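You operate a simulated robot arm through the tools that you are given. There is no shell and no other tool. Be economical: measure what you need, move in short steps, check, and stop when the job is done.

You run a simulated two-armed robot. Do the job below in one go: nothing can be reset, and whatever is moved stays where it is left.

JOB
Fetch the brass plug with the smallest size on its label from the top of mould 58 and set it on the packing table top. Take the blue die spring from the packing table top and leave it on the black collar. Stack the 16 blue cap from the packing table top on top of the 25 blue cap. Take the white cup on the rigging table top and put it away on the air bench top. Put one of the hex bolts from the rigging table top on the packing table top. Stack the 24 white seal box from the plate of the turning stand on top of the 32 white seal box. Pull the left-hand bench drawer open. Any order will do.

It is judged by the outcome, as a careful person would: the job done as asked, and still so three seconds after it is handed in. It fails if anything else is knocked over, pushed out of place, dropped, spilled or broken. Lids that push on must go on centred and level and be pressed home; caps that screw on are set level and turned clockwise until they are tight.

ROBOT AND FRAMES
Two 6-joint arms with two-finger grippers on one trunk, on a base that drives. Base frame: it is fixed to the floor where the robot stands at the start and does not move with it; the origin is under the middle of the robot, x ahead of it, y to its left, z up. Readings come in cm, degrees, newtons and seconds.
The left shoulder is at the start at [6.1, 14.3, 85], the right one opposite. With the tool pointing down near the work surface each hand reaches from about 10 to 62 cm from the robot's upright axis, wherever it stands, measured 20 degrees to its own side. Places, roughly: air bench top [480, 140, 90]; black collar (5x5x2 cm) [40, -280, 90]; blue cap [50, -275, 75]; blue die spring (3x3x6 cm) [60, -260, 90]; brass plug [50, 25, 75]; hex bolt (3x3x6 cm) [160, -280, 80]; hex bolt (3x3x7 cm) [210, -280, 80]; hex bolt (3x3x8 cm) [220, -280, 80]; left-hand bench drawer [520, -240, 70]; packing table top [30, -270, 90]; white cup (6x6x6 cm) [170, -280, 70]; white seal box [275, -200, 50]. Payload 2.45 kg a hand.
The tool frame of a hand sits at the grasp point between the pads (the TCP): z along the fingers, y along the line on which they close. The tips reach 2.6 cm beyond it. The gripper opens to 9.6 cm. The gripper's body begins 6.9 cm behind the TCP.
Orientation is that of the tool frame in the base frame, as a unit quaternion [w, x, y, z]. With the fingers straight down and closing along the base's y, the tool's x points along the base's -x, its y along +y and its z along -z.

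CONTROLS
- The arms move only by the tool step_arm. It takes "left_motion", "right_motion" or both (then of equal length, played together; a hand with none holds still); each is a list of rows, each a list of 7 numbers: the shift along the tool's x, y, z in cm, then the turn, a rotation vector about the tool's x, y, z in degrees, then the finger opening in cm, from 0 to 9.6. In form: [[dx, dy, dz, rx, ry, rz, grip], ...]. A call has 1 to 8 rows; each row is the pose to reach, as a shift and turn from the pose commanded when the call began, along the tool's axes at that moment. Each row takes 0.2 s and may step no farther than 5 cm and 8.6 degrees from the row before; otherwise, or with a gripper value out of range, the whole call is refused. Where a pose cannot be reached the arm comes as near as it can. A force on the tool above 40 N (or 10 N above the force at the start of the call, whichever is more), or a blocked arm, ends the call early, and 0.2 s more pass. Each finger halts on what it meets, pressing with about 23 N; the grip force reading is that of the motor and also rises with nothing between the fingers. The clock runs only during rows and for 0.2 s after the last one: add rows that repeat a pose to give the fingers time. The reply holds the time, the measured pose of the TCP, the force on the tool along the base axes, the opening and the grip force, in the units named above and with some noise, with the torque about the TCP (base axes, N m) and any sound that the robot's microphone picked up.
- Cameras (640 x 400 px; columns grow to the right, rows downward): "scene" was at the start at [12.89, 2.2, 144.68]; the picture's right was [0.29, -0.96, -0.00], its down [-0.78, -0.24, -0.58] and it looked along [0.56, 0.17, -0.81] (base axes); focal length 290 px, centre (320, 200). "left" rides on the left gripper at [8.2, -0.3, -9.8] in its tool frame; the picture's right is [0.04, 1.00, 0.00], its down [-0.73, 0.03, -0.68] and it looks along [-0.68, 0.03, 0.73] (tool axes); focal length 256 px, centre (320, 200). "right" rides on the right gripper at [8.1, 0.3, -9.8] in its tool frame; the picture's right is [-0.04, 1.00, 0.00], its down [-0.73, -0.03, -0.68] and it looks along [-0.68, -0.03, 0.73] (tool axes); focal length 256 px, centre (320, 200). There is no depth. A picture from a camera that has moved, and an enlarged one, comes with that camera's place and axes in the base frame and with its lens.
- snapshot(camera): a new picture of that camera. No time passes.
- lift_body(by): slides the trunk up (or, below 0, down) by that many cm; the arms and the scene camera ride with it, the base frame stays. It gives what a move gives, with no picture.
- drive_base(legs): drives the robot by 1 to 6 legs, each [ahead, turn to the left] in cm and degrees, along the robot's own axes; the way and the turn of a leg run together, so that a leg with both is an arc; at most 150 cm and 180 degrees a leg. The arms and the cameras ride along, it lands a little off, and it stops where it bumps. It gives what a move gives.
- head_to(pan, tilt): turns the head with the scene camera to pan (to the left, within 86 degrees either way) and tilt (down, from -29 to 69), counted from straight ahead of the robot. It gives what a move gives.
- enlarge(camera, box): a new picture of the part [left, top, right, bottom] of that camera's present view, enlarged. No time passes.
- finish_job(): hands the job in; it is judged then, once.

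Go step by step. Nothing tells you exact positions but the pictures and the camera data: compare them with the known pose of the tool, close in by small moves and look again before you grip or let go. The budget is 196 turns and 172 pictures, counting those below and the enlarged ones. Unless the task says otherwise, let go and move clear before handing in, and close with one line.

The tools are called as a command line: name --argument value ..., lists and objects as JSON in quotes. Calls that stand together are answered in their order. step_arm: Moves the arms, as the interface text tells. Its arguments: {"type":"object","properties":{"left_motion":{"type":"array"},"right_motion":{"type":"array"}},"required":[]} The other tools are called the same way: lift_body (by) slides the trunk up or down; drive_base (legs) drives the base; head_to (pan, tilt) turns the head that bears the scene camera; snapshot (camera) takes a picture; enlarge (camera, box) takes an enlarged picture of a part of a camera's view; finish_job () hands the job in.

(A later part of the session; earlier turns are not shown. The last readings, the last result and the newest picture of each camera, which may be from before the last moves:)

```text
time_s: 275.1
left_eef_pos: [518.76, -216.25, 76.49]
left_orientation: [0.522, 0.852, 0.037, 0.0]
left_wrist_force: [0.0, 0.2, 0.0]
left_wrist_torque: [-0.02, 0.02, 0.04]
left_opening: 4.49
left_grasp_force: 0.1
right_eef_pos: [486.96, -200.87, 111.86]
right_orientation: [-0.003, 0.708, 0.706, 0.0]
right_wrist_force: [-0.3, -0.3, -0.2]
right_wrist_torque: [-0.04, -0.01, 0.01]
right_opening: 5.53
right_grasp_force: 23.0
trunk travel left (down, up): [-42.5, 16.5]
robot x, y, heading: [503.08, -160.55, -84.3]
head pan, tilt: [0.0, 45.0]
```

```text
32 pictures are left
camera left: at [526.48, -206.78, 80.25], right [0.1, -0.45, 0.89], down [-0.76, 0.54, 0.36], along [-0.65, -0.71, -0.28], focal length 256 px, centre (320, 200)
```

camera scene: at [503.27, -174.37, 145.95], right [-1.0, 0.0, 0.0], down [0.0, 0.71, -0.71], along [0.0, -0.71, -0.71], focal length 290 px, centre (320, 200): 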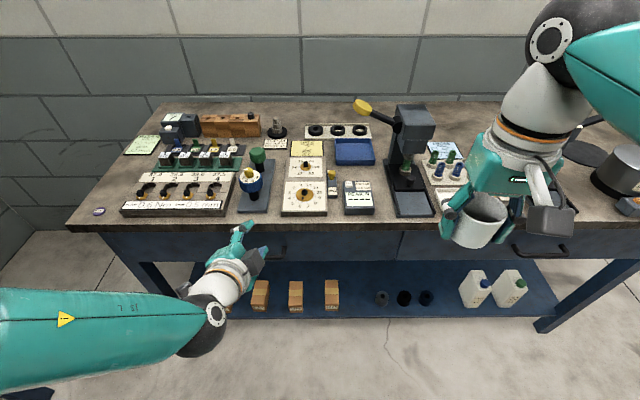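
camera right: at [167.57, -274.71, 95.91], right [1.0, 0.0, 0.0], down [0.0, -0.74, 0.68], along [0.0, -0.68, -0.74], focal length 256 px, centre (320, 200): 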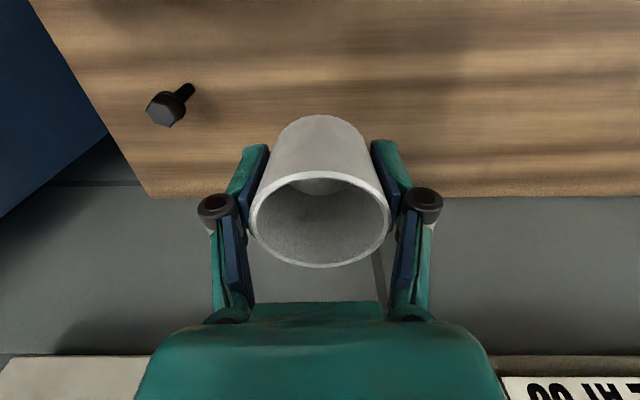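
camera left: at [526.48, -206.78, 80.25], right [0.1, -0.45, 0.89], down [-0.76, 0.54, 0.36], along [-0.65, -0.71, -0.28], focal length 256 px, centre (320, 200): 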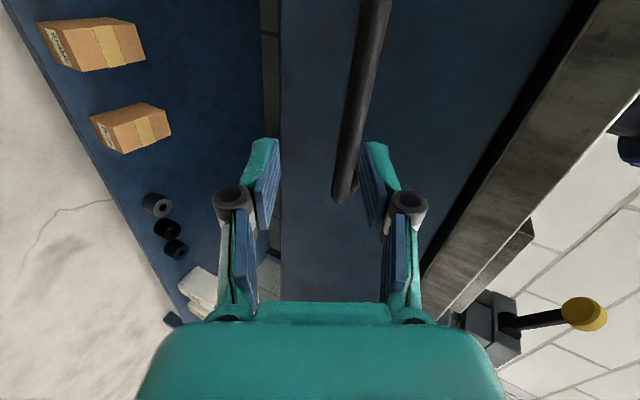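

The bar is ahead, slightly off the finger plane. Advancing around it.

step_arm --left_motion '[[-0.1, 1.5, 1, 0, 0, 0, 4.2], [-0.2, 2.2, 2.5, 0, 0, 0, 4.2], [-0.3, 2.4, 4, 0, 0, 0, 4.2], [-0.37, 2.5, 5, 0, 0, 0, 4.2], [-0.37, 2.5, 5, 0, 0, 0, 4.2]]'

snapshot --camera "left"

```text
time_s: 276.3
left_eef_pos: [518.58, -221.83, 76.47]
left_orientation: [0.521, 0.853, 0.038, 0.0]
left_wrist_force: [-1.0, 1.4, -0.3]
left_wrist_torque: [0.06, -0.03, -0.01]
left_opening: 4.5
left_grasp_force: 0.1
right_eef_pos: [487.02, -200.87, 111.81]
right_orientation: [-0.003, 0.708, 0.706, 0.0]
right_wrist_force: [-0.7, 0.5, 0.0]
right_wrist_torque: [-0.06, 0.01, 0.01]
right_opening: 5.51
right_grasp_force: 22.2
trunk travel left (down, up): [-42.5, 16.5]
robot x, y, heading: [503.12, -160.38, -84.6]
head pan, tilt: [0.0, 45.0]
```

```text
31 pictures are left
camera left: at [526.4, -212.42, 80.17], right [0.1, -0.45, 0.89], down [-0.76, 0.54, 0.36], along [-0.65, -0.71, -0.28], focal length 256 px, centre (320, 200)
```

left: 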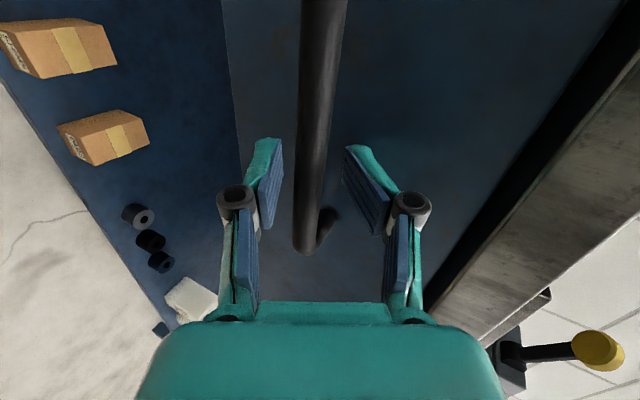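

The bar is between the fingers. Closing on it.

step_arm --left_motion '[[0, 0, -0.2, 0, 0, 0, 3.4], [0, 0, -0.2, 0, 0, 0, 2.4], [0, 0, -0.2, 0, 0, 0, 1.4], [0, 0, -0.2, 0, 0, 0, 0.6], [0, 0, -0.2, 0, 0, 0, 0.4]]'

snapshot --camera "left"

```text
time_s: 277.5
left_eef_pos: [518.77, -221.45, 76.11]
left_orientation: [0.518, 0.855, 0.037, 0.0]
left_wrist_force: [0.5, 12.2, -18.0]
left_wrist_torque: [0.01, -0.23, -0.19]
left_opening: 1.84
left_grasp_force: 10.4
right_eef_pos: [487.06, -200.93, 111.87]
right_orientation: [-0.004, 0.709, 0.706, 0.002]
right_wrist_force: [-1.2, 0.4, -0.2]
right_wrist_torque: [-0.02, 0.02, 0.01]
right_opening: 5.53
right_grasp_force: 22.6
trunk travel left (down, up): [-42.5, 16.5]
robot x, y, heading: [503.19, -160.34, -84.2]
head pan, tilt: [0.0, 45.0]
```

```text
30 pictures are left
camera left: at [526.45, -212.15, 80.06], right [0.1, -0.46, 0.88], down [-0.76, 0.54, 0.37], along [-0.65, -0.71, -0.29], focal length 256 px, centre (320, 200)
```

left: 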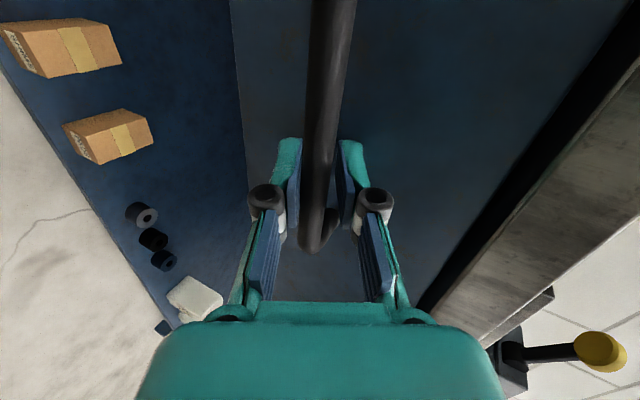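

Gripped (1.8 cm). Pulling by backing the base slowly.

drive_base --legs '[[-12, 0]]'

snapshot --camera "scene"

```text
time_s: 278.7
left_eef_pos: [518.15, -209.4, 76.66]
left_orientation: [0.524, 0.851, 0.043, 0.002]
left_wrist_force: [34.3, 0.9, 4.1]
left_wrist_torque: [-0.02, -1.16, 0.06]
left_opening: 1.47
left_grasp_force: 40.9
right_eef_pos: [486.08, -188.6, 111.97]
right_orientation: [-0.004, 0.708, 0.706, 0.0]
right_wrist_force: [-0.6, 0.2, 0.2]
right_wrist_torque: [0.01, -0.01, 0.02]
right_opening: 5.51
right_grasp_force: 22.8
trunk travel left (down, up): [-42.5, 16.5]
robot x, y, heading: [501.83, -148.01, -84.5]
head pan, tilt: [0.0, 45.0]
```

```text
29 pictures are left
camera scene: at [503.38, -162.11, 140.98], right [-1.0, -0.1, 0.0], down [-0.07, 0.7, -0.71], along [0.07, -0.7, -0.71], focal length 290 px, centre (320, 200)
```

scene: 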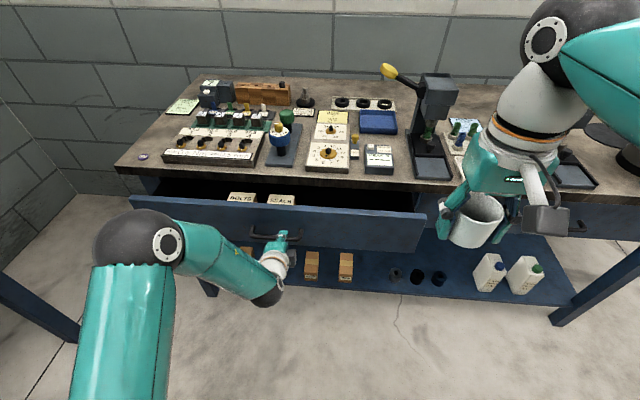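

The drawer is coming out (about 12 cm). A little more, with a slight turn to relieve the sideways force.

drive_base --legs '[[-13, 2.2]]'

snapshot --camera "scene"

```text
time_s: 280.0
left_eef_pos: [518.36, -195.56, 76.63]
left_orientation: [0.522, 0.851, 0.054, 0.013]
left_wrist_force: [-31.4, -0.9, -7.2]
left_wrist_torque: [0.02, -0.8, -0.66]
left_opening: 1.47
left_grasp_force: 40.7
right_eef_pos: [485.65, -175.86, 111.9]
right_orientation: [-0.001, 0.695, 0.719, 0.002]
right_wrist_force: [-0.2, 0.5, -0.5]
right_wrist_torque: [-0.02, -0.01, 0.02]
right_opening: 5.5
right_grasp_force: 23.3
trunk travel left (down, up): [-42.5, 16.5]
robot x, y, heading: [500.28, -134.91, -82.4]
head pan, tilt: [0.0, 45.0]
```

```text
28 pictures are left
camera scene: at [501.65, -148.75, 140.95], right [-0.99, -0.13, 0.0], down [-0.09, 0.7, -0.71], along [0.09, -0.7, -0.71], focal length 290 px, centre (320, 200)
```

scene: 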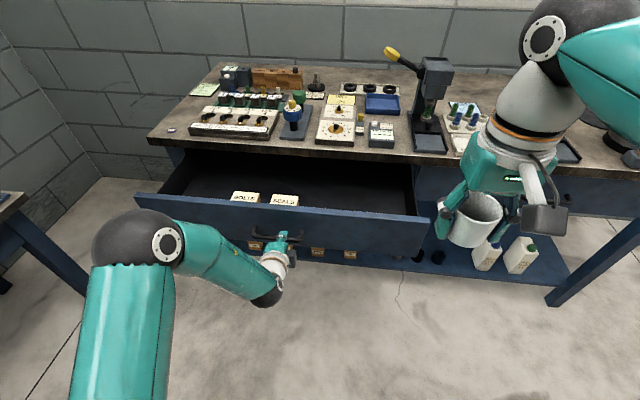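

Wide open (~26 cm). I'll pull a few cm more to be safe.

drive_base --legs '[[-5, -0.3]]'

```text
time_s: 280.9
left_eef_pos: [518.1, -190.62, 76.67]
left_orientation: [0.523, 0.85, 0.057, 0.011]
left_wrist_force: [35.9, 0.9, 2.1]
left_wrist_torque: [-0.03, -1.2, 0.09]
left_opening: 1.5
left_grasp_force: 41.3
right_eef_pos: [485.21, -170.67, 112.04]
right_orientation: [-0.004, 0.697, 0.717, -0.001]
right_wrist_force: [-1.0, -0.3, -0.4]
right_wrist_torque: [0.0, 0.01, -0.02]
right_opening: 5.51
right_grasp_force: 23.3
trunk travel left (down, up): [-42.5, 16.5]
robot x, y, heading: [499.51, -129.91, -82.8]
head pan, tilt: [0.0, 45.0]
```

31 cm open. Releasing the handle and drawing the hand straight back.

step_arm --left_motion '[[0, 0, 0, 0, 0, 0, 2.4], [0, 0, 0, 0, 0, 0, 3.4], [0, 0, 0, 0, 0, 0, 4.2], [0, 0, 0, 0, 0, 0, 4.2], [0, 0, -1.5, 0, 0, 0, 4.2], [0, 0, -3, 0, 0, 0, 4.2]]'

snapshot --camera "left"

```text
time_s: 282.4
left_eef_pos: [517.74, -187.97, 77.93]
left_orientation: [0.522, 0.851, 0.056, 0.013]
left_wrist_force: [-0.5, 0.0, -1.3]
left_wrist_torque: [0.0, 0.01, -0.03]
left_opening: 4.2
left_grasp_force: 0.1
right_eef_pos: [484.85, -171.03, 112.1]
right_orientation: [-0.002, 0.697, 0.717, 0.0]
right_wrist_force: [0.5, -0.1, 0.5]
right_wrist_torque: [0.03, 0.01, 0.0]
right_opening: 5.53
right_grasp_force: 23.3
trunk travel left (down, up): [-42.5, 16.5]
robot x, y, heading: [499.77, -129.7, -82.5]
head pan, tilt: [0.0, 45.0]
```

```text
27 pictures are left
camera left: at [524.93, -178.27, 81.78], right [0.12, -0.44, 0.89], down [-0.78, 0.51, 0.36], along [-0.61, -0.74, -0.28], focal length 256 px, centre (320, 200)
```

left: 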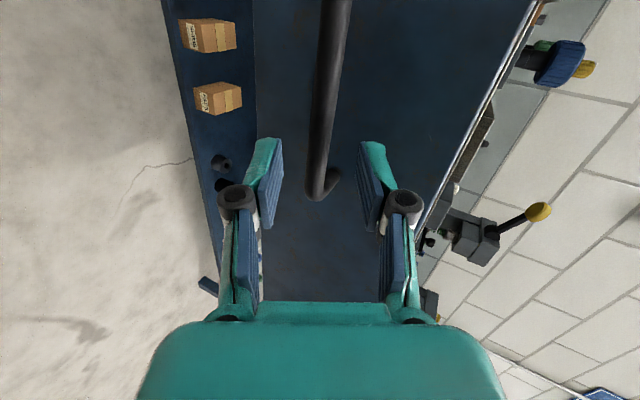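

The drawer is open and free. The floor bin is close behind me, so I'll lift the hand up with the arm first, then step forward a bit before turning.

step_arm --left_motion '[[0, 0, -2.5, 0, 0, 0, 4.2], [0, 3, -5, 0, 0, 0, 4.2], [0, 6.5, -7.5, 0, 0, 0, 4.2], [0, 10, -9.5, 0, 0, 0, 4.2], [0, 14, -11, 0, 0, 0, 4.2], [0, 18, -12.5, 0, 0, 0, 4.2], [0, 21, -14, 0, 0, 0, 4.2]]'

snapshot --camera "scene"

```text
time_s: 283.9
left_eef_pos: [518.25, -185.07, 102.92]
left_orientation: [0.522, 0.851, 0.056, 0.012]
left_wrist_force: [0.2, 0.3, -0.3]
left_wrist_torque: [0.0, -0.01, -0.02]
left_opening: 4.18
left_grasp_force: 0.0
right_eef_pos: [484.9, -170.93, 112.09]
right_orientation: [-0.002, 0.697, 0.717, 0.0]
right_wrist_force: [-0.4, 0.4, 0.0]
right_wrist_torque: [-0.01, 0.03, -0.03]
right_opening: 5.53
right_grasp_force: 23.3
trunk travel left (down, up): [-42.5, 16.5]
robot x, y, heading: [499.74, -129.57, -82.7]
head pan, tilt: [0.0, 45.0]
```

```text
26 pictures are left
camera scene: at [501.25, -143.86, 140.95], right [-0.99, -0.13, 0.0], down [-0.09, 0.7, -0.71], along [0.09, -0.7, -0.71], focal length 290 px, centre (320, 200)
```

scene: 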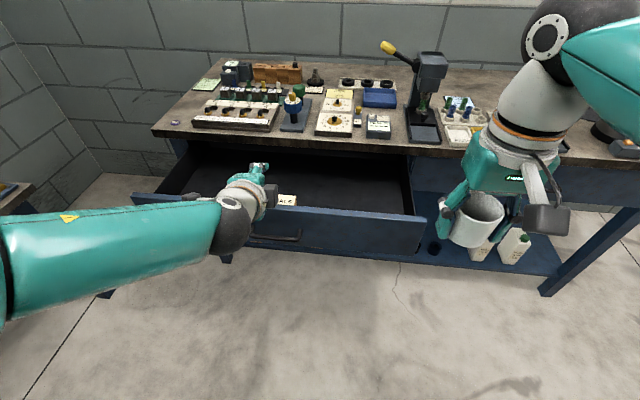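

Now step forward a little, turn left toward east, and look north for the way to the air bench.

drive_base --legs '[[9, 0], [0, 41], [0, 41]]'

head_to --pan 80 --tilt 25

snapshot --camera "scene"

```text
time_s: 289.3
left_eef_pos: [559.07, -129.66, 103.09]
left_orientation: [0.393, 0.614, 0.591, 0.346]
left_wrist_force: [0.6, 0.5, -1.0]
left_wrist_torque: [-0.01, -0.01, -0.01]
left_opening: 4.24
left_grasp_force: 0.1
right_eef_pos: [539.42, -160.08, 112.11]
right_orientation: [-0.002, 0.073, 0.997, -0.002]
right_wrist_force: [0.4, 0.5, 0.1]
right_wrist_torque: [0.01, 0.01, -0.01]
right_opening: 5.52
right_grasp_force: 22.4
trunk travel left (down, up): [-42.5, 16.5]
robot x, y, heading: [500.56, -144.06, -1.3]
head pan, tilt: [0.0, 45.0]
stopped in leg 3: the robot was blocked; the commanded pose is now the measured one
```

```text
time_s: 290.8
left_eef_pos: [559.02, -129.9, 103.2]
left_orientation: [0.392, 0.616, 0.59, 0.345]
left_wrist_force: [0.5, 0.7, -0.1]
left_wrist_torque: [-0.01, 0.02, 0.02]
left_opening: 4.19
left_grasp_force: 0.1
right_eef_pos: [539.41, -160.42, 112.08]
right_orientation: [-0.003, 0.074, 0.997, 0.0]
right_wrist_force: [0.2, 0.4, -0.2]
right_wrist_torque: [-0.01, -0.02, 0.0]
right_opening: 5.47
right_grasp_force: 23.4
trunk travel left (down, up): [-42.5, 16.5]
robot x, y, heading: [500.53, -143.96, -1.3]
head pan, tilt: [80.0, 25.0]
```

```text
25 pictures are left
camera scene: at [508.77, -134.89, 144.01], right [0.98, -0.2, 0.0], down [-0.08, -0.41, -0.91], along [0.18, 0.89, -0.42], focal length 290 px, centre (320, 200)
```

scene: 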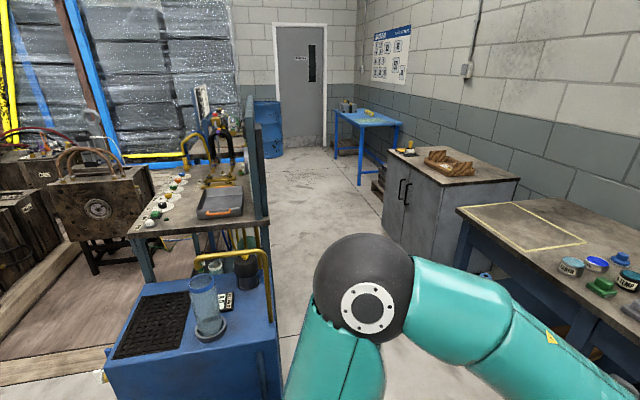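

I see a bench with fittings and a tall gauge panel to the north-west. Enlarging to identify the air bench near [480, 140].

enlarge --camera "scene" --box '[80, 60, 320, 210]'

```text
2.67 times, centred on (200, 135) of scene
camera zoom: at [508.77, -134.89, 144.01], right [0.98, -0.2, 0.0], down [-0.08, -0.41, -0.91], along [0.18, 0.89, -0.42], focal length 774 px, centre (640, 373)
```

zoom: 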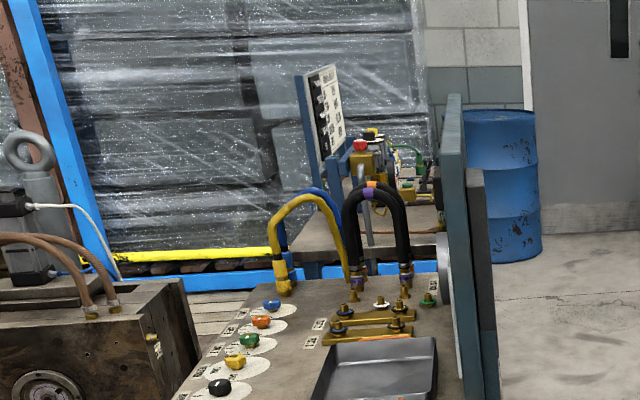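

The air bench is the further one (around y≈140) with the yellow regulators. I'll raise the trunk, slip diagonally between bin and east bench, then head north.

lift_body --by 12

drive_base --legs '[[0, 40], [48, 0], [0, 26], [0, 25]]'

head_to --pan 12 --tilt 30

snapshot --camera "scene"

```text
time_s: 292.3
left_eef_pos: [559.05, -129.77, 115.06]
left_orientation: [0.392, 0.615, 0.59, 0.346]
left_wrist_force: [0.5, 0.8, 0.7]
left_wrist_torque: [-0.01, -0.02, 0.0]
left_opening: 4.19
left_grasp_force: 0.1
right_eef_pos: [539.29, -160.35, 124.14]
right_orientation: [-0.002, 0.073, 0.997, -0.001]
right_wrist_force: [0.0, 0.4, -0.8]
right_wrist_torque: [0.02, 0.06, 0.0]
right_opening: 5.49
right_grasp_force: 22.7
trunk travel left (down, up): [-54.5, 4.5]
robot x, y, heading: [501.05, -143.67, -1.4]
head pan, tilt: [80.0, 25.0]
```

```text
time_s: 300.2
left_eef_pos: [525.13, -55.61, 114.98]
left_orientation: [0.031, 0.015, 0.853, 0.521]
left_wrist_force: [-0.2, -0.5, -0.6]
left_wrist_torque: [0.0, 0.0, 0.02]
left_opening: 4.22
left_grasp_force: 0.0
right_eef_pos: [555.69, -75.1, 124.13]
right_orientation: [-0.001, -0.656, 0.755, -0.002]
right_wrist_force: [-0.2, 0.4, -1.1]
right_wrist_torque: [-0.05, -0.01, -0.04]
right_opening: 5.5
right_grasp_force: 23.4
trunk travel left (down, up): [-54.5, 4.5]
robot x, y, heading: [543.17, -113.8, 88.3]
head pan, tilt: [80.0, 25.0]
```

```text
time_s: 301.6
left_eef_pos: [525.07, -55.7, 115.02]
left_orientation: [0.032, 0.015, 0.852, 0.522]
left_wrist_force: [-0.6, -0.2, -0.7]
left_wrist_torque: [-0.01, -0.01, 0.01]
left_opening: 4.2
left_grasp_force: 0.1
right_eef_pos: [555.61, -75.29, 124.2]
right_orientation: [0.0, -0.655, 0.755, -0.002]
right_wrist_force: [0.1, 1.4, 0.0]
right_wrist_torque: [0.0, -0.02, 0.03]
right_opening: 5.49
right_grasp_force: 23.0
trunk travel left (down, up): [-54.5, 4.5]
robot x, y, heading: [542.78, -113.72, 88.4]
head pan, tilt: [12.0, 30.0]
```

```text
23 pictures are left
camera scene: at [541.17, -98.66, 155.21], right [0.98, 0.18, 0.0], down [0.09, -0.49, -0.87], along [-0.16, 0.85, -0.5], focal length 290 px, centre (320, 200)
```

scene: 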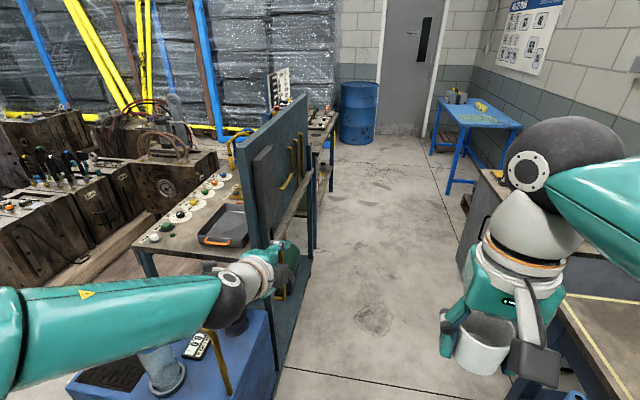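

The corridor past the panel is narrow and my left elbow sticks out. I'll fold the left hand back to a tool-down pose nearer the centre first.

step_arm --left_motion '[[-1.5, 0.6, -0.6, 3.9, 4.1, -6.3, 3], [-3, 1.2, -1.2, 7.8, 8.2, -12.6, 3], [-4.6, 1.8, -1.9, 11.8, 12.4, -18.8, 3], [-6.2, 2.4, -2.5, 15.7, 16.5, -25.1, 3], [-7.7, 3, -3.1, 19.7, 20.7, -31.4, 3], [-9.3, 3.6, -3.7, 23.6, 24.8, -37.7, 3], [-10.8, 4.2, -4.4, 27.6, 29, -44, 3], [-12.4, 4.8, -5, 31.5, 33.1, -50.3, 3]]'

step_arm --left_motion '[[0, 0, 0, 3.9, 4.1, -6.3, 3], [0, 0, 0, 7.8, 8.2, -12.6, 3], [0, 0, 0, 11.8, 12.4, -18.8, 3], [0, 0, 0, 15.7, 16.5, -25.1, 3]]'

snapshot --camera "scene"

```text
time_s: 303.4
left_eef_pos: [537.31, -58.62, 122.19]
left_orientation: [0.006, -0.474, 0.857, 0.202]
left_wrist_force: [1.4, 0.6, -0.6]
left_wrist_torque: [-0.03, 0.02, 0.01]
left_opening: 2.99
left_grasp_force: 0.1
right_eef_pos: [555.64, -75.26, 124.22]
right_orientation: [0.0, -0.655, 0.755, 0.0]
right_wrist_force: [-0.4, -0.4, -0.1]
right_wrist_torque: [-0.04, 0.02, 0.02]
right_opening: 5.51
right_grasp_force: 23.4
trunk travel left (down, up): [-54.5, 4.5]
robot x, y, heading: [542.87, -113.6, 88.3]
head pan, tilt: [12.0, 30.0]
```

```text
time_s: 304.4
left_eef_pos: [536.98, -59.13, 121.74]
left_orientation: [-0.008, -0.667, 0.745, 0.01]
left_wrist_force: [0.1, 0.1, 0.3]
left_wrist_torque: [0.04, 0.01, 0.0]
left_opening: 2.99
left_grasp_force: 0.1
left hand out of reach, approached as far as the arm can: row 4
right_eef_pos: [555.62, -75.25, 124.15]
right_orientation: [-0.001, -0.656, 0.755, -0.002]
right_wrist_force: [-0.2, 0.4, -0.8]
right_wrist_torque: [-0.03, 0.01, 0.01]
right_opening: 5.5
right_grasp_force: 23.2
trunk travel left (down, up): [-54.5, 4.5]
robot x, y, heading: [542.86, -113.69, 88.3]
head pan, tilt: [12.0, 30.0]
```

```text
22 pictures are left
camera scene: at [541.17, -98.63, 155.2], right [0.98, 0.18, 0.0], down [0.09, -0.49, -0.87], along [-0.16, 0.85, -0.5], focal length 290 px, centre (320, 200)
```

scene: 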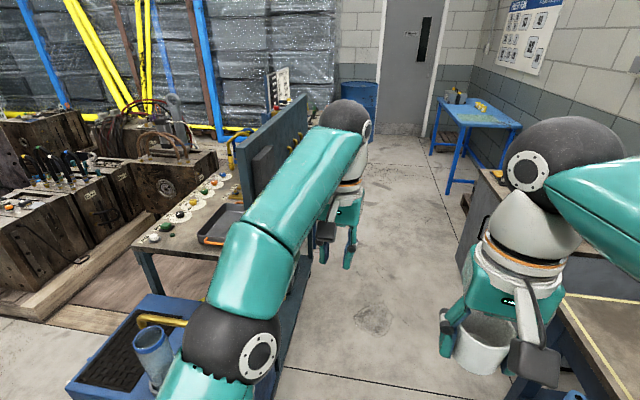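

The elbow now sits at lateral ~20–26 cm. I'll shift both hands a bit to the right to gain margin from the panel.

step_arm --right_motion '[[-0.3, -2.5, -1, 0, 0, 0, 4.5], [-0.7, -5, -2, 0, 0, 0, 4.5], [-1, -7.5, -3, 0, 0, 0, 4.5], [-1.4, -9.9, -3, 0, 0, 0, 4.5]]' --left_motion '[[-0.3, -3, 0, 0, 0, 0, 3], [-0.7, -6, 0, 0, 0, 0, 3], [-1, -9, 0, 0, 0, 0, 3], [-1.3, -12, 0, 0, 0, 0, 3]]'

drive_base --legs '[[30, -6], [25, 7.7]]'

snapshot --camera "scene"

```text
time_s: 305.4
left_eef_pos: [546.59, -61.28, 119.81]
left_orientation: [-0.008, -0.666, 0.746, 0.01]
left_wrist_force: [0.3, 0.8, 0.8]
left_wrist_torque: [0.03, 0.02, 0.0]
left_opening: 3.0
left_grasp_force: 0.0
left hand out of reach, approached as far as the arm can: row 1, 2, 3, 4
right_eef_pos: [565.76, -75.35, 127.14]
right_orientation: [0.0, -0.655, 0.755, -0.002]
right_wrist_force: [0.0, -0.3, -0.4]
right_wrist_torque: [-0.01, 0.0, 0.01]
right_opening: 5.47
right_grasp_force: 22.8
trunk travel left (down, up): [-54.5, 4.5]
robot x, y, heading: [542.85, -113.54, 88.2]
head pan, tilt: [12.0, 30.0]
```

```text
time_s: 308.2
left_eef_pos: [552.94, -24.91, 121.12]
left_orientation: [-0.001, -0.645, 0.764, 0.015]
left_wrist_force: [-0.3, -0.8, -0.3]
left_wrist_torque: [-0.02, -0.02, -0.01]
left_opening: 3.01
left_grasp_force: 0.0
right_eef_pos: [571.07, -40.37, 127.86]
right_orientation: [0.005, -0.635, 0.773, 0.004]
right_wrist_force: [0.8, 0.0, -0.8]
right_wrist_torque: [-0.08, -0.01, -0.02]
right_opening: 5.47
right_grasp_force: 23.0
trunk travel left (down, up): [-54.5, 4.5]
robot x, y, heading: [546.13, -75.66, 83.6]
head pan, tilt: [12.0, 30.0]
stopped in leg 2: the robot was blocked; the commanded pose is now the measured one
```

```text
21 pictures are left
camera scene: at [545.64, -61.0, 155.3], right [1.0, 0.1, 0.0], down [0.05, -0.49, -0.87], along [-0.08, 0.86, -0.5], focal length 290 px, centre (320, 200)
```

scene: 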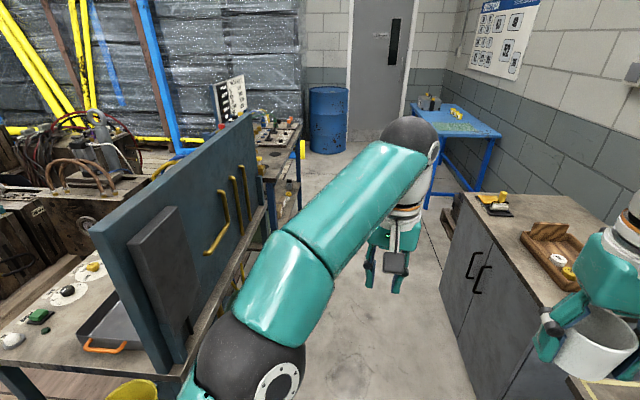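

I touched on the right side (bench edge). There's room on the left, so I'll back off, shift ~5 cm left, and proceed north.

drive_base --legs '[[-12, 0], [0, 16], [26, 0], [0, -10]]'

drive_base --legs '[[40, 0]]'

```text
time_s: 312.7
left_eef_pos: [541.95, -10.64, 120.9]
left_orientation: [-0.003, -0.684, 0.73, 0.014]
left_wrist_force: [0.0, -0.5, 0.2]
left_wrist_torque: [0.03, 0.0, -0.02]
left_opening: 3.0
left_grasp_force: 0.0
right_eef_pos: [561.63, -24.13, 127.71]
right_orientation: [0.003, -0.675, 0.737, 0.002]
right_wrist_force: [0.4, -0.1, -1.1]
right_wrist_torque: [0.0, 0.01, 0.04]
right_opening: 5.48
right_grasp_force: 22.6
trunk travel left (down, up): [-54.5, 4.5]
robot x, y, heading: [539.85, -62.39, 89.6]
head pan, tilt: [12.0, 30.0]
```

```text
time_s: 315.2
left_eef_pos: [542.51, 29.29, 120.75]
left_orientation: [-0.003, -0.682, 0.731, 0.013]
left_wrist_force: [0.7, 0.5, 0.5]
left_wrist_torque: [-0.03, -0.01, 0.03]
left_opening: 3.0
left_grasp_force: 0.1
right_eef_pos: [562.14, 15.93, 127.63]
right_orientation: [0.002, -0.672, 0.74, 0.002]
right_wrist_force: [-0.8, 0.3, -0.1]
right_wrist_torque: [-0.08, 0.0, -0.02]
right_opening: 5.5
right_grasp_force: 22.8
trunk travel left (down, up): [-54.5, 4.5]
robot x, y, heading: [539.92, -22.28, 89.3]
head pan, tilt: [12.0, 30.0]
```

Through. Continuing north, then looking left at the air bench.

drive_base --legs '[[80, 0]]'

head_to --pan 30 --tilt 35

snapshot --camera "scene"

```text
time_s: 319.6
left_eef_pos: [543.87, 110.94, 120.94]
left_orientation: [-0.003, -0.681, 0.733, 0.014]
left_wrist_force: [-0.1, -0.2, 0.3]
left_wrist_torque: [-0.01, 0.01, 0.01]
left_opening: 3.0
left_grasp_force: 0.0
right_eef_pos: [563.48, 97.52, 127.72]
right_orientation: [0.003, -0.671, 0.741, 0.003]
right_wrist_force: [-0.3, 0.0, -0.5]
right_wrist_torque: [-0.01, -0.02, 0.0]
right_opening: 5.49
right_grasp_force: 23.1
trunk travel left (down, up): [-54.5, 4.5]
robot x, y, heading: [540.87, 59.35, 89.0]
head pan, tilt: [12.0, 30.0]
```

```text
time_s: 320.4
left_eef_pos: [544.03, 110.89, 120.96]
left_orientation: [-0.002, -0.681, 0.732, 0.015]
left_wrist_force: [0.8, 0.0, 0.5]
left_wrist_torque: [0.0, -0.01, -0.01]
left_opening: 3.03
left_grasp_force: 0.0
right_eef_pos: [563.45, 97.43, 127.82]
right_orientation: [0.003, -0.671, 0.742, 0.002]
right_wrist_force: [0.0, 0.5, 0.5]
right_wrist_torque: [0.01, 0.01, 0.0]
right_opening: 5.5
right_grasp_force: 22.5
trunk travel left (down, up): [-54.5, 4.5]
robot x, y, heading: [541.36, 59.5, 89.2]
head pan, tilt: [30.0, 35.0]
```

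```text
20 pictures are left
camera scene: at [536.83, 73.23, 154.43], right [0.87, 0.49, 0.0], down [0.28, -0.5, -0.82], along [-0.4, 0.72, -0.57], focal length 290 px, centre (320, 200)
```

scene: 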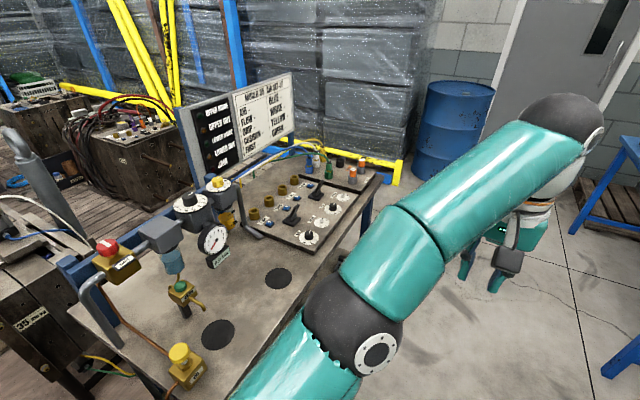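

The air bench top is in view: front edge x≈509, free area near [501, 107]. I'll pull the left hand in, move to about [555, 93] and face west.

step_arm --left_motion '[[4, -0.3, -1.5, 0, 0, 0, 3], [8, -0.6, -3, 0, 0, 0, 3], [12, -0.9, -4.5, 0, 0, 0, 3], [15, -1.1, -6, 0, 0, 0, 3]]'

drive_base --legs '[[0, -22], [36, 0], [0, 28], [0, 28], [0, 28], [0, 26]]'

head_to --pan 0 --tilt 45

snapshot --camera "scene"

```text
time_s: 321.4
left_eef_pos: [543.81, 95.8, 126.56]
left_orientation: [-0.003, -0.68, 0.733, 0.014]
left_wrist_force: [0.3, -0.7, 0.1]
left_wrist_torque: [0.02, -0.01, 0.01]
left_opening: 2.99
left_grasp_force: 0.0
right_eef_pos: [563.41, 97.33, 127.84]
right_orientation: [0.002, -0.671, 0.741, 0.002]
right_wrist_force: [-0.5, -0.1, -1.0]
right_wrist_torque: [-0.02, 0.0, -0.01]
right_opening: 5.49
right_grasp_force: 23.0
trunk travel left (down, up): [-54.5, 4.5]
robot x, y, heading: [541.32, 59.05, 89.1]
head pan, tilt: [30.0, 35.0]
```

```text
time_s: 329.7
left_eef_pos: [523.3, 112.07, 126.57]
left_orientation: [0.008, 0.959, -0.282, -0.01]
left_wrist_force: [-0.6, -1.2, -0.5]
left_wrist_torque: [0.08, -0.1, 0.0]
left_opening: 2.98
left_grasp_force: 0.1
right_eef_pos: [531.45, 129.99, 127.87]
right_orientation: [-0.003, 0.956, -0.294, -0.003]
right_wrist_force: [-0.5, -1.1, -0.1]
right_wrist_torque: [0.04, -0.05, 0.0]
right_opening: 5.48
right_grasp_force: 22.8
trunk travel left (down, up): [-54.5, 4.5]
robot x, y, heading: [557.02, 96.77, 151.9]
head pan, tilt: [30.0, 35.0]
stopped in leg 5: the robot was blocked; the commanded pose is now the measured one
```

```text
time_s: 330.7
left_eef_pos: [523.69, 112.37, 126.59]
left_orientation: [0.01, 0.959, -0.282, -0.01]
left_wrist_force: [0.2, 1.0, 0.0]
left_wrist_torque: [-0.01, -0.02, -0.02]
left_opening: 2.99
left_grasp_force: 0.0
right_eef_pos: [531.83, 130.18, 127.97]
right_orientation: [-0.001, 0.956, -0.294, -0.004]
right_wrist_force: [-0.1, -0.7, 0.2]
right_wrist_torque: [0.01, -0.04, 0.0]
right_opening: 5.49
right_grasp_force: 23.2
trunk travel left (down, up): [-54.5, 4.5]
robot x, y, heading: [557.39, 96.73, 152.3]
head pan, tilt: [0.0, 45.0]
```

```text
19 pictures are left
camera scene: at [544.26, 103.48, 152.95], right [0.47, 0.88, 0.0], down [0.62, -0.33, -0.71], along [-0.62, 0.33, -0.71], focal length 290 px, centre (320, 200)
```

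scene: 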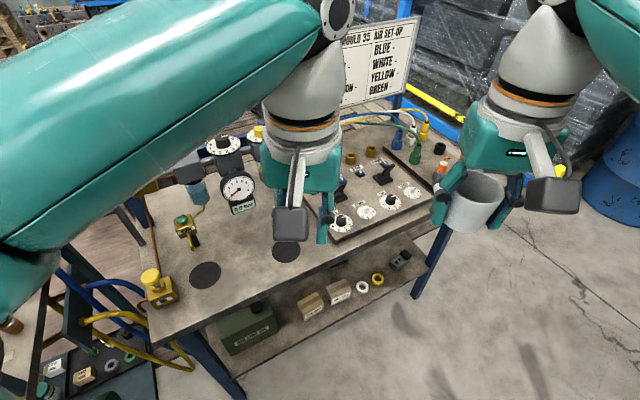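

My left elbow probably met the neighbouring panel while turning. I'll instead go round to the north-east of the bench and face it from there (heading ≈220°), so the left arm is over the open corridor.

drive_base --legs '[[0, -32], [0, -32], [52, 0], [0, 32], [0, 32]]'

drive_base --legs '[[0, 32], [0, 32]]'

snapshot --camera "scene"

```text
time_s: 340.7
left_eef_pos: [525.27, 164.09, 126.63]
left_orientation: [0.01, 0.96, -0.28, -0.01]
left_wrist_force: [-0.3, -0.6, -0.2]
left_wrist_torque: [0.02, -0.01, 0.01]
left_opening: 3.0
left_grasp_force: 0.0
right_eef_pos: [533.22, 181.96, 127.93]
right_orientation: [-0.001, 0.957, -0.291, -0.004]
right_wrist_force: [0.9, -0.2, -0.5]
right_wrist_torque: [-0.03, 0.03, -0.02]
right_opening: 5.47
right_grasp_force: 22.9
trunk travel left (down, up): [-54.5, 4.5]
robot x, y, heading: [559.76, 150.67, 152.5]
head pan, tilt: [0.0, 45.0]
```

```text
time_s: 344.6
left_eef_pos: [533.04, 125.32, 126.59]
left_orientation: [0.014, 0.96, 0.279, -0.003]
left_wrist_force: [0.1, -0.2, 0.4]
left_wrist_torque: [0.02, 0.0, -0.01]
left_opening: 3.0
left_grasp_force: 0.2
right_eef_pos: [520.36, 140.1, 128.0]
right_orientation: [0.001, 0.964, 0.267, -0.004]
right_wrist_force: [-0.5, 0.4, -1.5]
right_wrist_torque: [0.02, 0.02, 0.01]
right_opening: 5.47
right_grasp_force: 23.4
trunk travel left (down, up): [-54.5, 4.5]
robot x, y, heading: [557.47, 153.77, -143.3]
head pan, tilt: [0.0, 45.0]
```

```text
18 pictures are left
camera scene: at [546.04, 145.41, 152.94], right [-0.6, 0.8, 0.0], down [0.57, 0.42, -0.71], along [-0.57, -0.42, -0.71], focal length 290 px, centre (320, 200)
```

scene: 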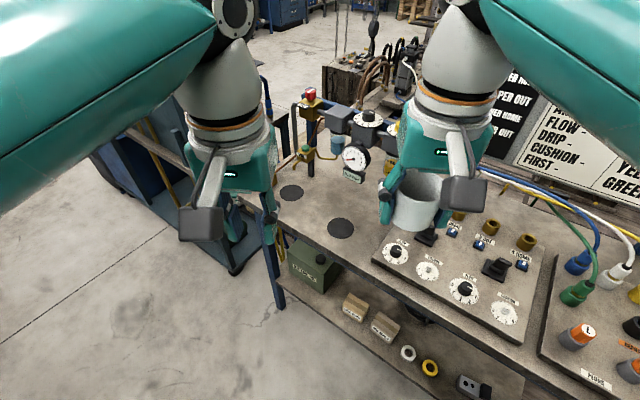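

Good view. The free area near the front black disc (about [502, 116]) is reachable from here. Moving 11 cm closer.

drive_base --legs '[[11, 0]]'

snapshot --camera "scene"

```text
time_s: 345.8
left_eef_pos: [523.82, 118.55, 126.64]
left_orientation: [0.013, 0.96, 0.279, -0.002]
left_wrist_force: [0.2, 0.6, -0.3]
left_wrist_torque: [0.01, -0.04, 0.01]
left_opening: 3.0
left_grasp_force: 0.0
right_eef_pos: [511.18, 133.43, 127.92]
right_orientation: [0.001, 0.964, 0.267, -0.004]
right_wrist_force: [0.2, -0.3, -0.4]
right_wrist_torque: [0.03, -0.07, -0.01]
right_opening: 5.48
right_grasp_force: 23.1
trunk travel left (down, up): [-54.5, 4.5]
robot x, y, heading: [548.32, 146.91, -143.1]
head pan, tilt: [0.0, 45.0]
```

```text
17 pictures are left
camera scene: at [536.84, 138.65, 152.93], right [-0.6, 0.8, 0.0], down [0.57, 0.42, -0.71], along [-0.56, -0.42, -0.71], focal length 290 px, centre (320, 200)
```

scene: 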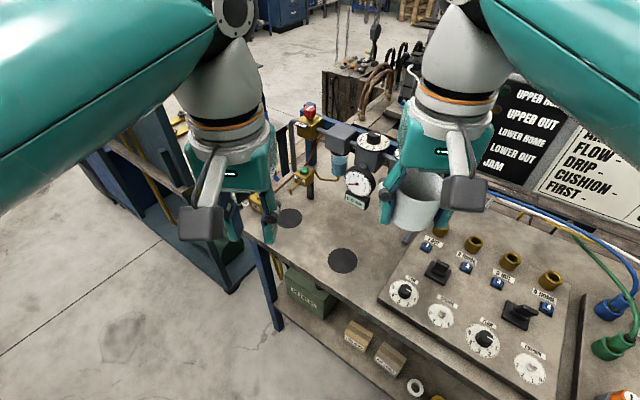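

Disc 1 is at [500, 118]. Moving the left hand aside while the right hand brings the cup above [502, 116.5].

step_arm --left_motion '[[0.5, 3, 0, 0, 0, 0, 3], [1, 6, 0, 0, 0, 0, 3], [2, 9, 0, 0, 0, 0, 3], [3, 12, 0, 0, 0, 0, 3], [3, 14, 0, 0, 0, 0, 3], [3, 14, 0, 0, 0, 0, 3], [3, 14, 0, 0, 0, 0, 3]]' --right_motion '[[-2, 1, 2, 0, 0, 0, 4.5], [-4.5, 2.5, 4, 0, 0, 0, 4.5], [-7.5, 4.3, 6, 0, 0, 0, 4.5], [-10.5, 6.2, 8.5, 0, 0, 0, 4.5], [-13.5, 8, 11.5, 0, 0, 0, 4.5], [-16.6, 9.8, 14.5, 0, 0, 0, 4.5], [-16.6, 9.8, 18, 0, 0, 0, 4.5]]'

snapshot --camera "right"

snapshot --camera "scene"

```text
time_s: 347.4
left_eef_pos: [534.26, 108.44, 127.06]
left_orientation: [0.013, 0.96, 0.279, -0.004]
left_wrist_force: [0.0, 0.1, -0.1]
left_wrist_torque: [-0.02, 0.0, -0.03]
left_opening: 2.97
left_grasp_force: 0.1
right_eef_pos: [501.81, 116.37, 110.05]
right_orientation: [0.002, 0.964, 0.267, -0.004]
right_wrist_force: [-1.3, 0.4, -0.2]
right_wrist_torque: [0.0, -0.03, -0.01]
right_opening: 5.47
right_grasp_force: 22.9
trunk travel left (down, up): [-54.5, 4.5]
robot x, y, heading: [548.55, 146.95, -143.4]
head pan, tilt: [0.0, 45.0]
```

```text
16 pictures are left
camera right: at [509.06, 120.29, 119.8], right [0.48, -0.88, 0.0], down [-0.64, -0.35, 0.69], along [-0.6, -0.33, -0.73], focal length 256 px, centre (320, 200)
```

right: 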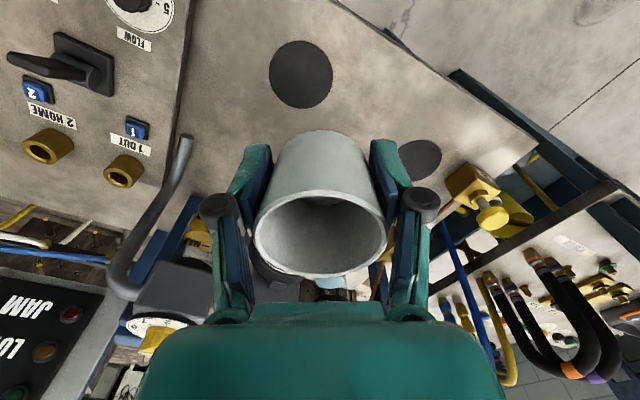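

```text
15 pictures are left
camera scene: at [537.09, 138.75, 152.96], right [-0.6, 0.8, 0.0], down [0.57, 0.42, -0.71], along [-0.57, -0.42, -0.71], focal length 290 px, centre (320, 200)
```

scene: 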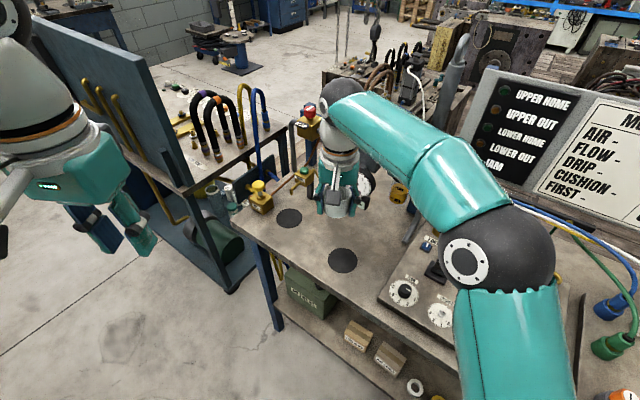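

The disc centre is at [499.4, 117.6]; I'll centre the cup on it and lower.

step_arm --right_motion '[[-0.6, -1.1, 3, 0, 0, 0, 4.5], [-1.27, -2.16, 7, 0, 0, 0, 4.5], [-1.27, -2.16, 11.5, 0, 0, 0, 4.5], [-1.27, -2.16, 15, 0, 0, 0, 4.5], [-1.27, -2.16, 15.5, 0, 0, 0, 4.5]]'

snapshot --camera "right"

enlarge --camera "scene" --box '[270, 170, 430, 270]'

```text
time_s: 348.6
left_eef_pos: [534.16, 108.26, 127.06]
left_orientation: [0.014, 0.96, 0.278, -0.003]
left_wrist_force: [1.0, -0.4, 0.0]
left_wrist_torque: [0.01, 0.0, 0.02]
left_opening: 3.01
left_grasp_force: 0.1
right_eef_pos: [499.68, 117.4, 94.66]
right_orientation: [0.001, 0.963, 0.268, -0.005]
right_wrist_force: [0.1, 1.0, -0.7]
right_wrist_torque: [-0.02, -0.01, -0.02]
right_opening: 5.45
right_grasp_force: 22.9
trunk travel left (down, up): [-54.5, 4.5]
robot x, y, heading: [548.63, 147.17, -142.9]
head pan, tilt: [0.0, 45.0]
```

```text
14 pictures are left
camera right: at [506.89, 121.37, 104.35], right [0.48, -0.88, 0.0], down [-0.64, -0.35, 0.69], along [-0.6, -0.33, -0.73], focal length 256 px, centre (320, 200)
```

right: 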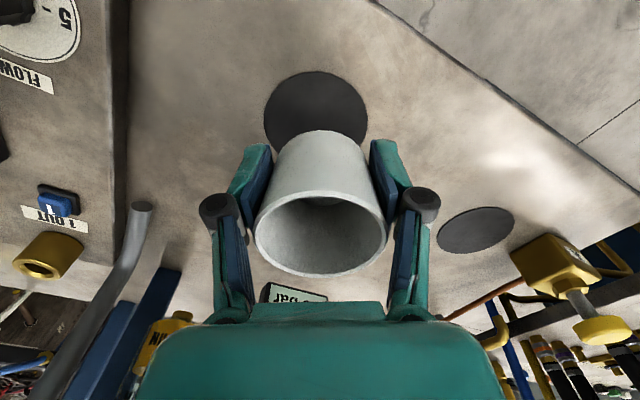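

```text
4.00 times, centred on (350, 220) of scene
camera zoom: at [537.05, 138.67, 152.95], right [-0.6, 0.8, 0.0], down [0.57, 0.42, -0.71], along [-0.57, -0.42, -0.71], focal length 1161 px, centre (200, 120)
```

zoom: 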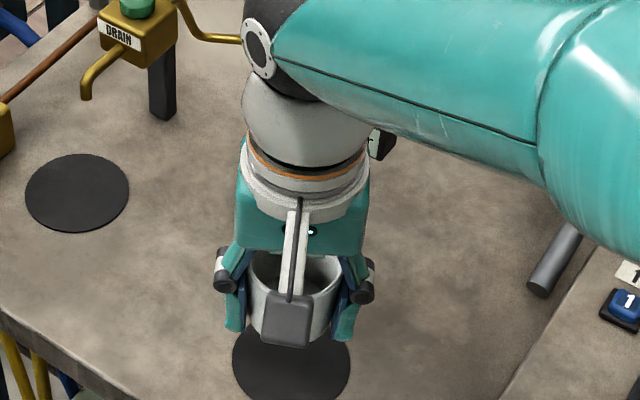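

Clear; lowering gently to contact.

step_arm --right_motion '[[0, 0, 0.7, 0, 0, 0, 4.5], [0, 0, 1.3, 0, 0, 0, 4.5], [0, 0, 1.8, 0, 0, 0, 4.5], [0, 0, 2.2, 0, 0, 0, 4.5], [0, 0, 2.5, 0, 0, 0, 4.5]]'

```text
time_s: 349.8
left_eef_pos: [534.27, 108.32, 126.9]
left_orientation: [0.013, 0.96, 0.278, -0.004]
left_wrist_force: [0.3, -0.2, -0.4]
left_wrist_torque: [0.04, -0.03, -0.02]
left_opening: 3.0
left_grasp_force: 0.0
right_eef_pos: [499.71, 117.56, 92.24]
right_orientation: [0.002, 0.964, 0.267, -0.005]
right_wrist_force: [0.4, 0.6, 0.1]
right_wrist_torque: [-0.03, 0.0, 0.01]
right_opening: 5.48
right_grasp_force: 23.1
trunk travel left (down, up): [-54.5, 4.5]
robot x, y, heading: [548.53, 147.27, -143.1]
head pan, tilt: [0.0, 45.0]
```

step_arm --right_motion '[[0, 0, 0.3, 0, 0, 0, 4.5], [0, 0, 0.6, 0, 0, 0, 4.5], [0, 0, 0.85, 0, 0, 0, 4.5], [0, 0, 1.1, 0, 0, 0, 4.5]]'

snapshot --camera "right"

```text
time_s: 350.8
left_eef_pos: [534.23, 108.38, 127.01]
left_orientation: [0.014, 0.961, 0.278, -0.003]
left_wrist_force: [0.3, -1.3, 0.0]
left_wrist_torque: [0.02, 0.01, -0.01]
left_opening: 3.02
left_grasp_force: 0.1
right_eef_pos: [499.44, 117.44, 91.07]
right_orientation: [0.001, 0.964, 0.267, -0.004]
right_wrist_force: [-0.4, -0.3, 0.1]
right_wrist_torque: [0.0, 0.01, -0.01]
right_opening: 5.48
right_grasp_force: 23.0
trunk travel left (down, up): [-54.5, 4.5]
robot x, y, heading: [548.51, 147.57, -143.2]
head pan, tilt: [0.0, 45.0]
```

```text
12 pictures are left
camera right: at [506.78, 121.33, 100.71], right [0.48, -0.88, 0.0], down [-0.64, -0.35, 0.69], along [-0.6, -0.33, -0.73], focal length 256 px, centre (320, 200)
```

right: 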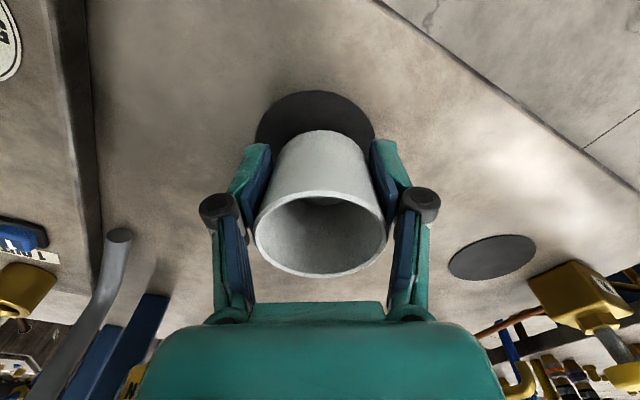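

Not touching yet; continuing in small steps.

step_arm --right_motion '[[0, 0, 0.3, 0, 0, 0, 4.5], [0, 0, 0.6, 0, 0, 0, 4.5], [0, 0, 0.9, 0, 0, 0, 4.5], [0, 0, 1.15, 0, 0, 0, 4.5], [0, 0, 1.4, 0, 0, 0, 4.5]]'

```text
time_s: 352.0
left_eef_pos: [534.21, 108.39, 127.04]
left_orientation: [0.014, 0.96, 0.279, -0.003]
left_wrist_force: [-0.1, -0.4, -0.2]
left_wrist_torque: [0.02, -0.01, -0.01]
left_opening: 3.0
left_grasp_force: 0.0
right_eef_pos: [499.66, 117.55, 89.65]
right_orientation: [0.001, 0.964, 0.266, -0.004]
right_wrist_force: [0.3, -0.1, 0.2]
right_wrist_torque: [0.0, 0.01, 0.0]
right_opening: 5.52
right_grasp_force: 23.0
trunk travel left (down, up): [-54.5, 4.5]
robot x, y, heading: [548.64, 146.87, -143.1]
head pan, tilt: [0.0, 45.0]
```

step_arm --right_motion '[[0, 0, 0.25, 0, 0, 0, 4.5], [0, 0, 0.5, 0, 0, 0, 4.5], [0, 0, 0.75, 0, 0, 0, 4.5], [0, 0, 1.0, 0, 0, 0, 4.5]]'

snapshot --camera "right"

```text
time_s: 353.0
left_eef_pos: [534.25, 108.27, 126.91]
left_orientation: [0.014, 0.96, 0.279, -0.004]
left_wrist_force: [0.3, 0.9, 0.4]
left_wrist_torque: [0.04, 0.01, -0.02]
left_opening: 3.0
left_grasp_force: 0.1
right_eef_pos: [499.64, 117.5, 88.49]
right_orientation: [0.001, 0.964, 0.267, -0.004]
right_wrist_force: [-0.3, 0.3, -0.5]
right_wrist_torque: [-0.04, 0.0, -0.01]
right_opening: 5.47
right_grasp_force: 23.7
trunk travel left (down, up): [-54.5, 4.5]
robot x, y, heading: [548.78, 147.18, -143.3]
head pan, tilt: [0.0, 45.0]
```

```text
11 pictures are left
camera right: at [506.82, 121.4, 98.37], right [0.48, -0.88, 0.0], down [-0.64, -0.35, 0.68], along [-0.6, -0.33, -0.73], focal length 256 px, centre (320, 200)
```

right: 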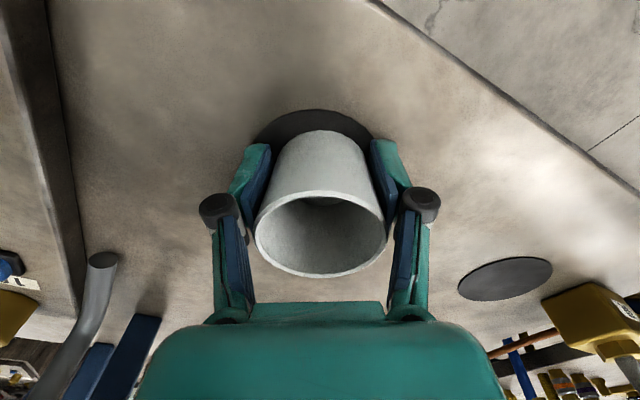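

The surface must be just below. Continuing very gently.

step_arm --right_motion '[[0, 0, 0.2, 0, 0, 0, 4.5], [0, 0, 0.4, 0, 0, 0, 4.5], [0, 0, 0.6, 0, 0, 0, 4.5], [0, 0, 0.75, 0, 0, 0, 4.5]]'

```text
time_s: 354.0
left_eef_pos: [534.44, 108.47, 127.09]
left_orientation: [0.014, 0.96, 0.278, -0.004]
left_wrist_force: [-0.2, 0.0, 0.0]
left_wrist_torque: [-0.01, -0.03, -0.06]
left_opening: 3.02
left_grasp_force: 0.0
right_eef_pos: [499.58, 117.43, 88.31]
right_orientation: [0.004, 0.964, 0.266, -0.008]
right_wrist_force: [-4.8, 2.7, 34.0]
right_wrist_torque: [0.26, -0.3, 0.08]
right_opening: 5.5
right_grasp_force: 23.1
trunk travel left (down, up): [-54.5, 4.5]
robot x, y, heading: [548.5, 147.09, -142.8]
head pan, tilt: [0.0, 45.0]
```

Contact at z 88.3. Easing the pressure and opening slowly.

step_arm --right_motion '[[0, 0, -0.35, 0, 0, 0, 4.8], [0, 0, -0.45, 0, 0, 0, 5.4], [0, 0, -0.45, 0, 0, 0, 5.9], [0, 0, -0.45, 0, 0, 0, 6.6], [0, 0, -0.45, 0, 0, 0, 7.4], [0, 0, -0.45, 0, 0, 0, 7.8]]'

snapshot --camera "right"

```text
time_s: 355.4
left_eef_pos: [534.12, 108.36, 127.04]
left_orientation: [0.014, 0.96, 0.278, -0.003]
left_wrist_force: [0.5, 0.0, 0.1]
left_wrist_torque: [-0.02, 0.0, 0.01]
left_opening: 2.97
left_grasp_force: 0.0
right_eef_pos: [499.67, 117.42, 88.36]
right_orientation: [0.001, 0.964, 0.267, -0.003]
right_wrist_force: [-0.2, -0.6, -1.2]
right_wrist_torque: [0.0, 0.02, 0.0]
right_opening: 7.83
right_grasp_force: 0.1
trunk travel left (down, up): [-54.5, 4.5]
robot x, y, heading: [548.77, 147.03, -143.2]
head pan, tilt: [0.0, 45.0]
```

```text
10 pictures are left
camera right: at [506.86, 121.35, 98.0], right [0.48, -0.88, 0.0], down [-0.64, -0.35, 0.68], along [-0.6, -0.33, -0.73], focal length 256 px, centre (320, 200)
```

right: 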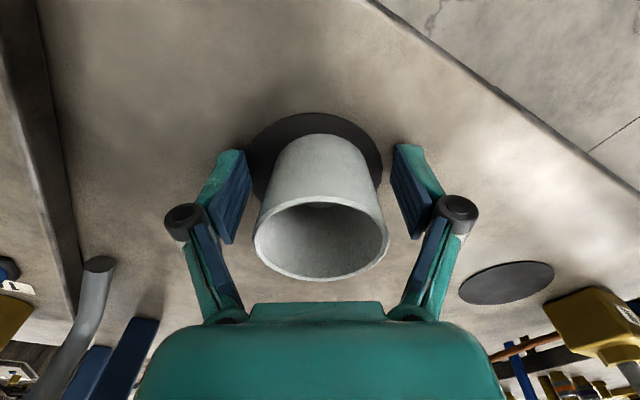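

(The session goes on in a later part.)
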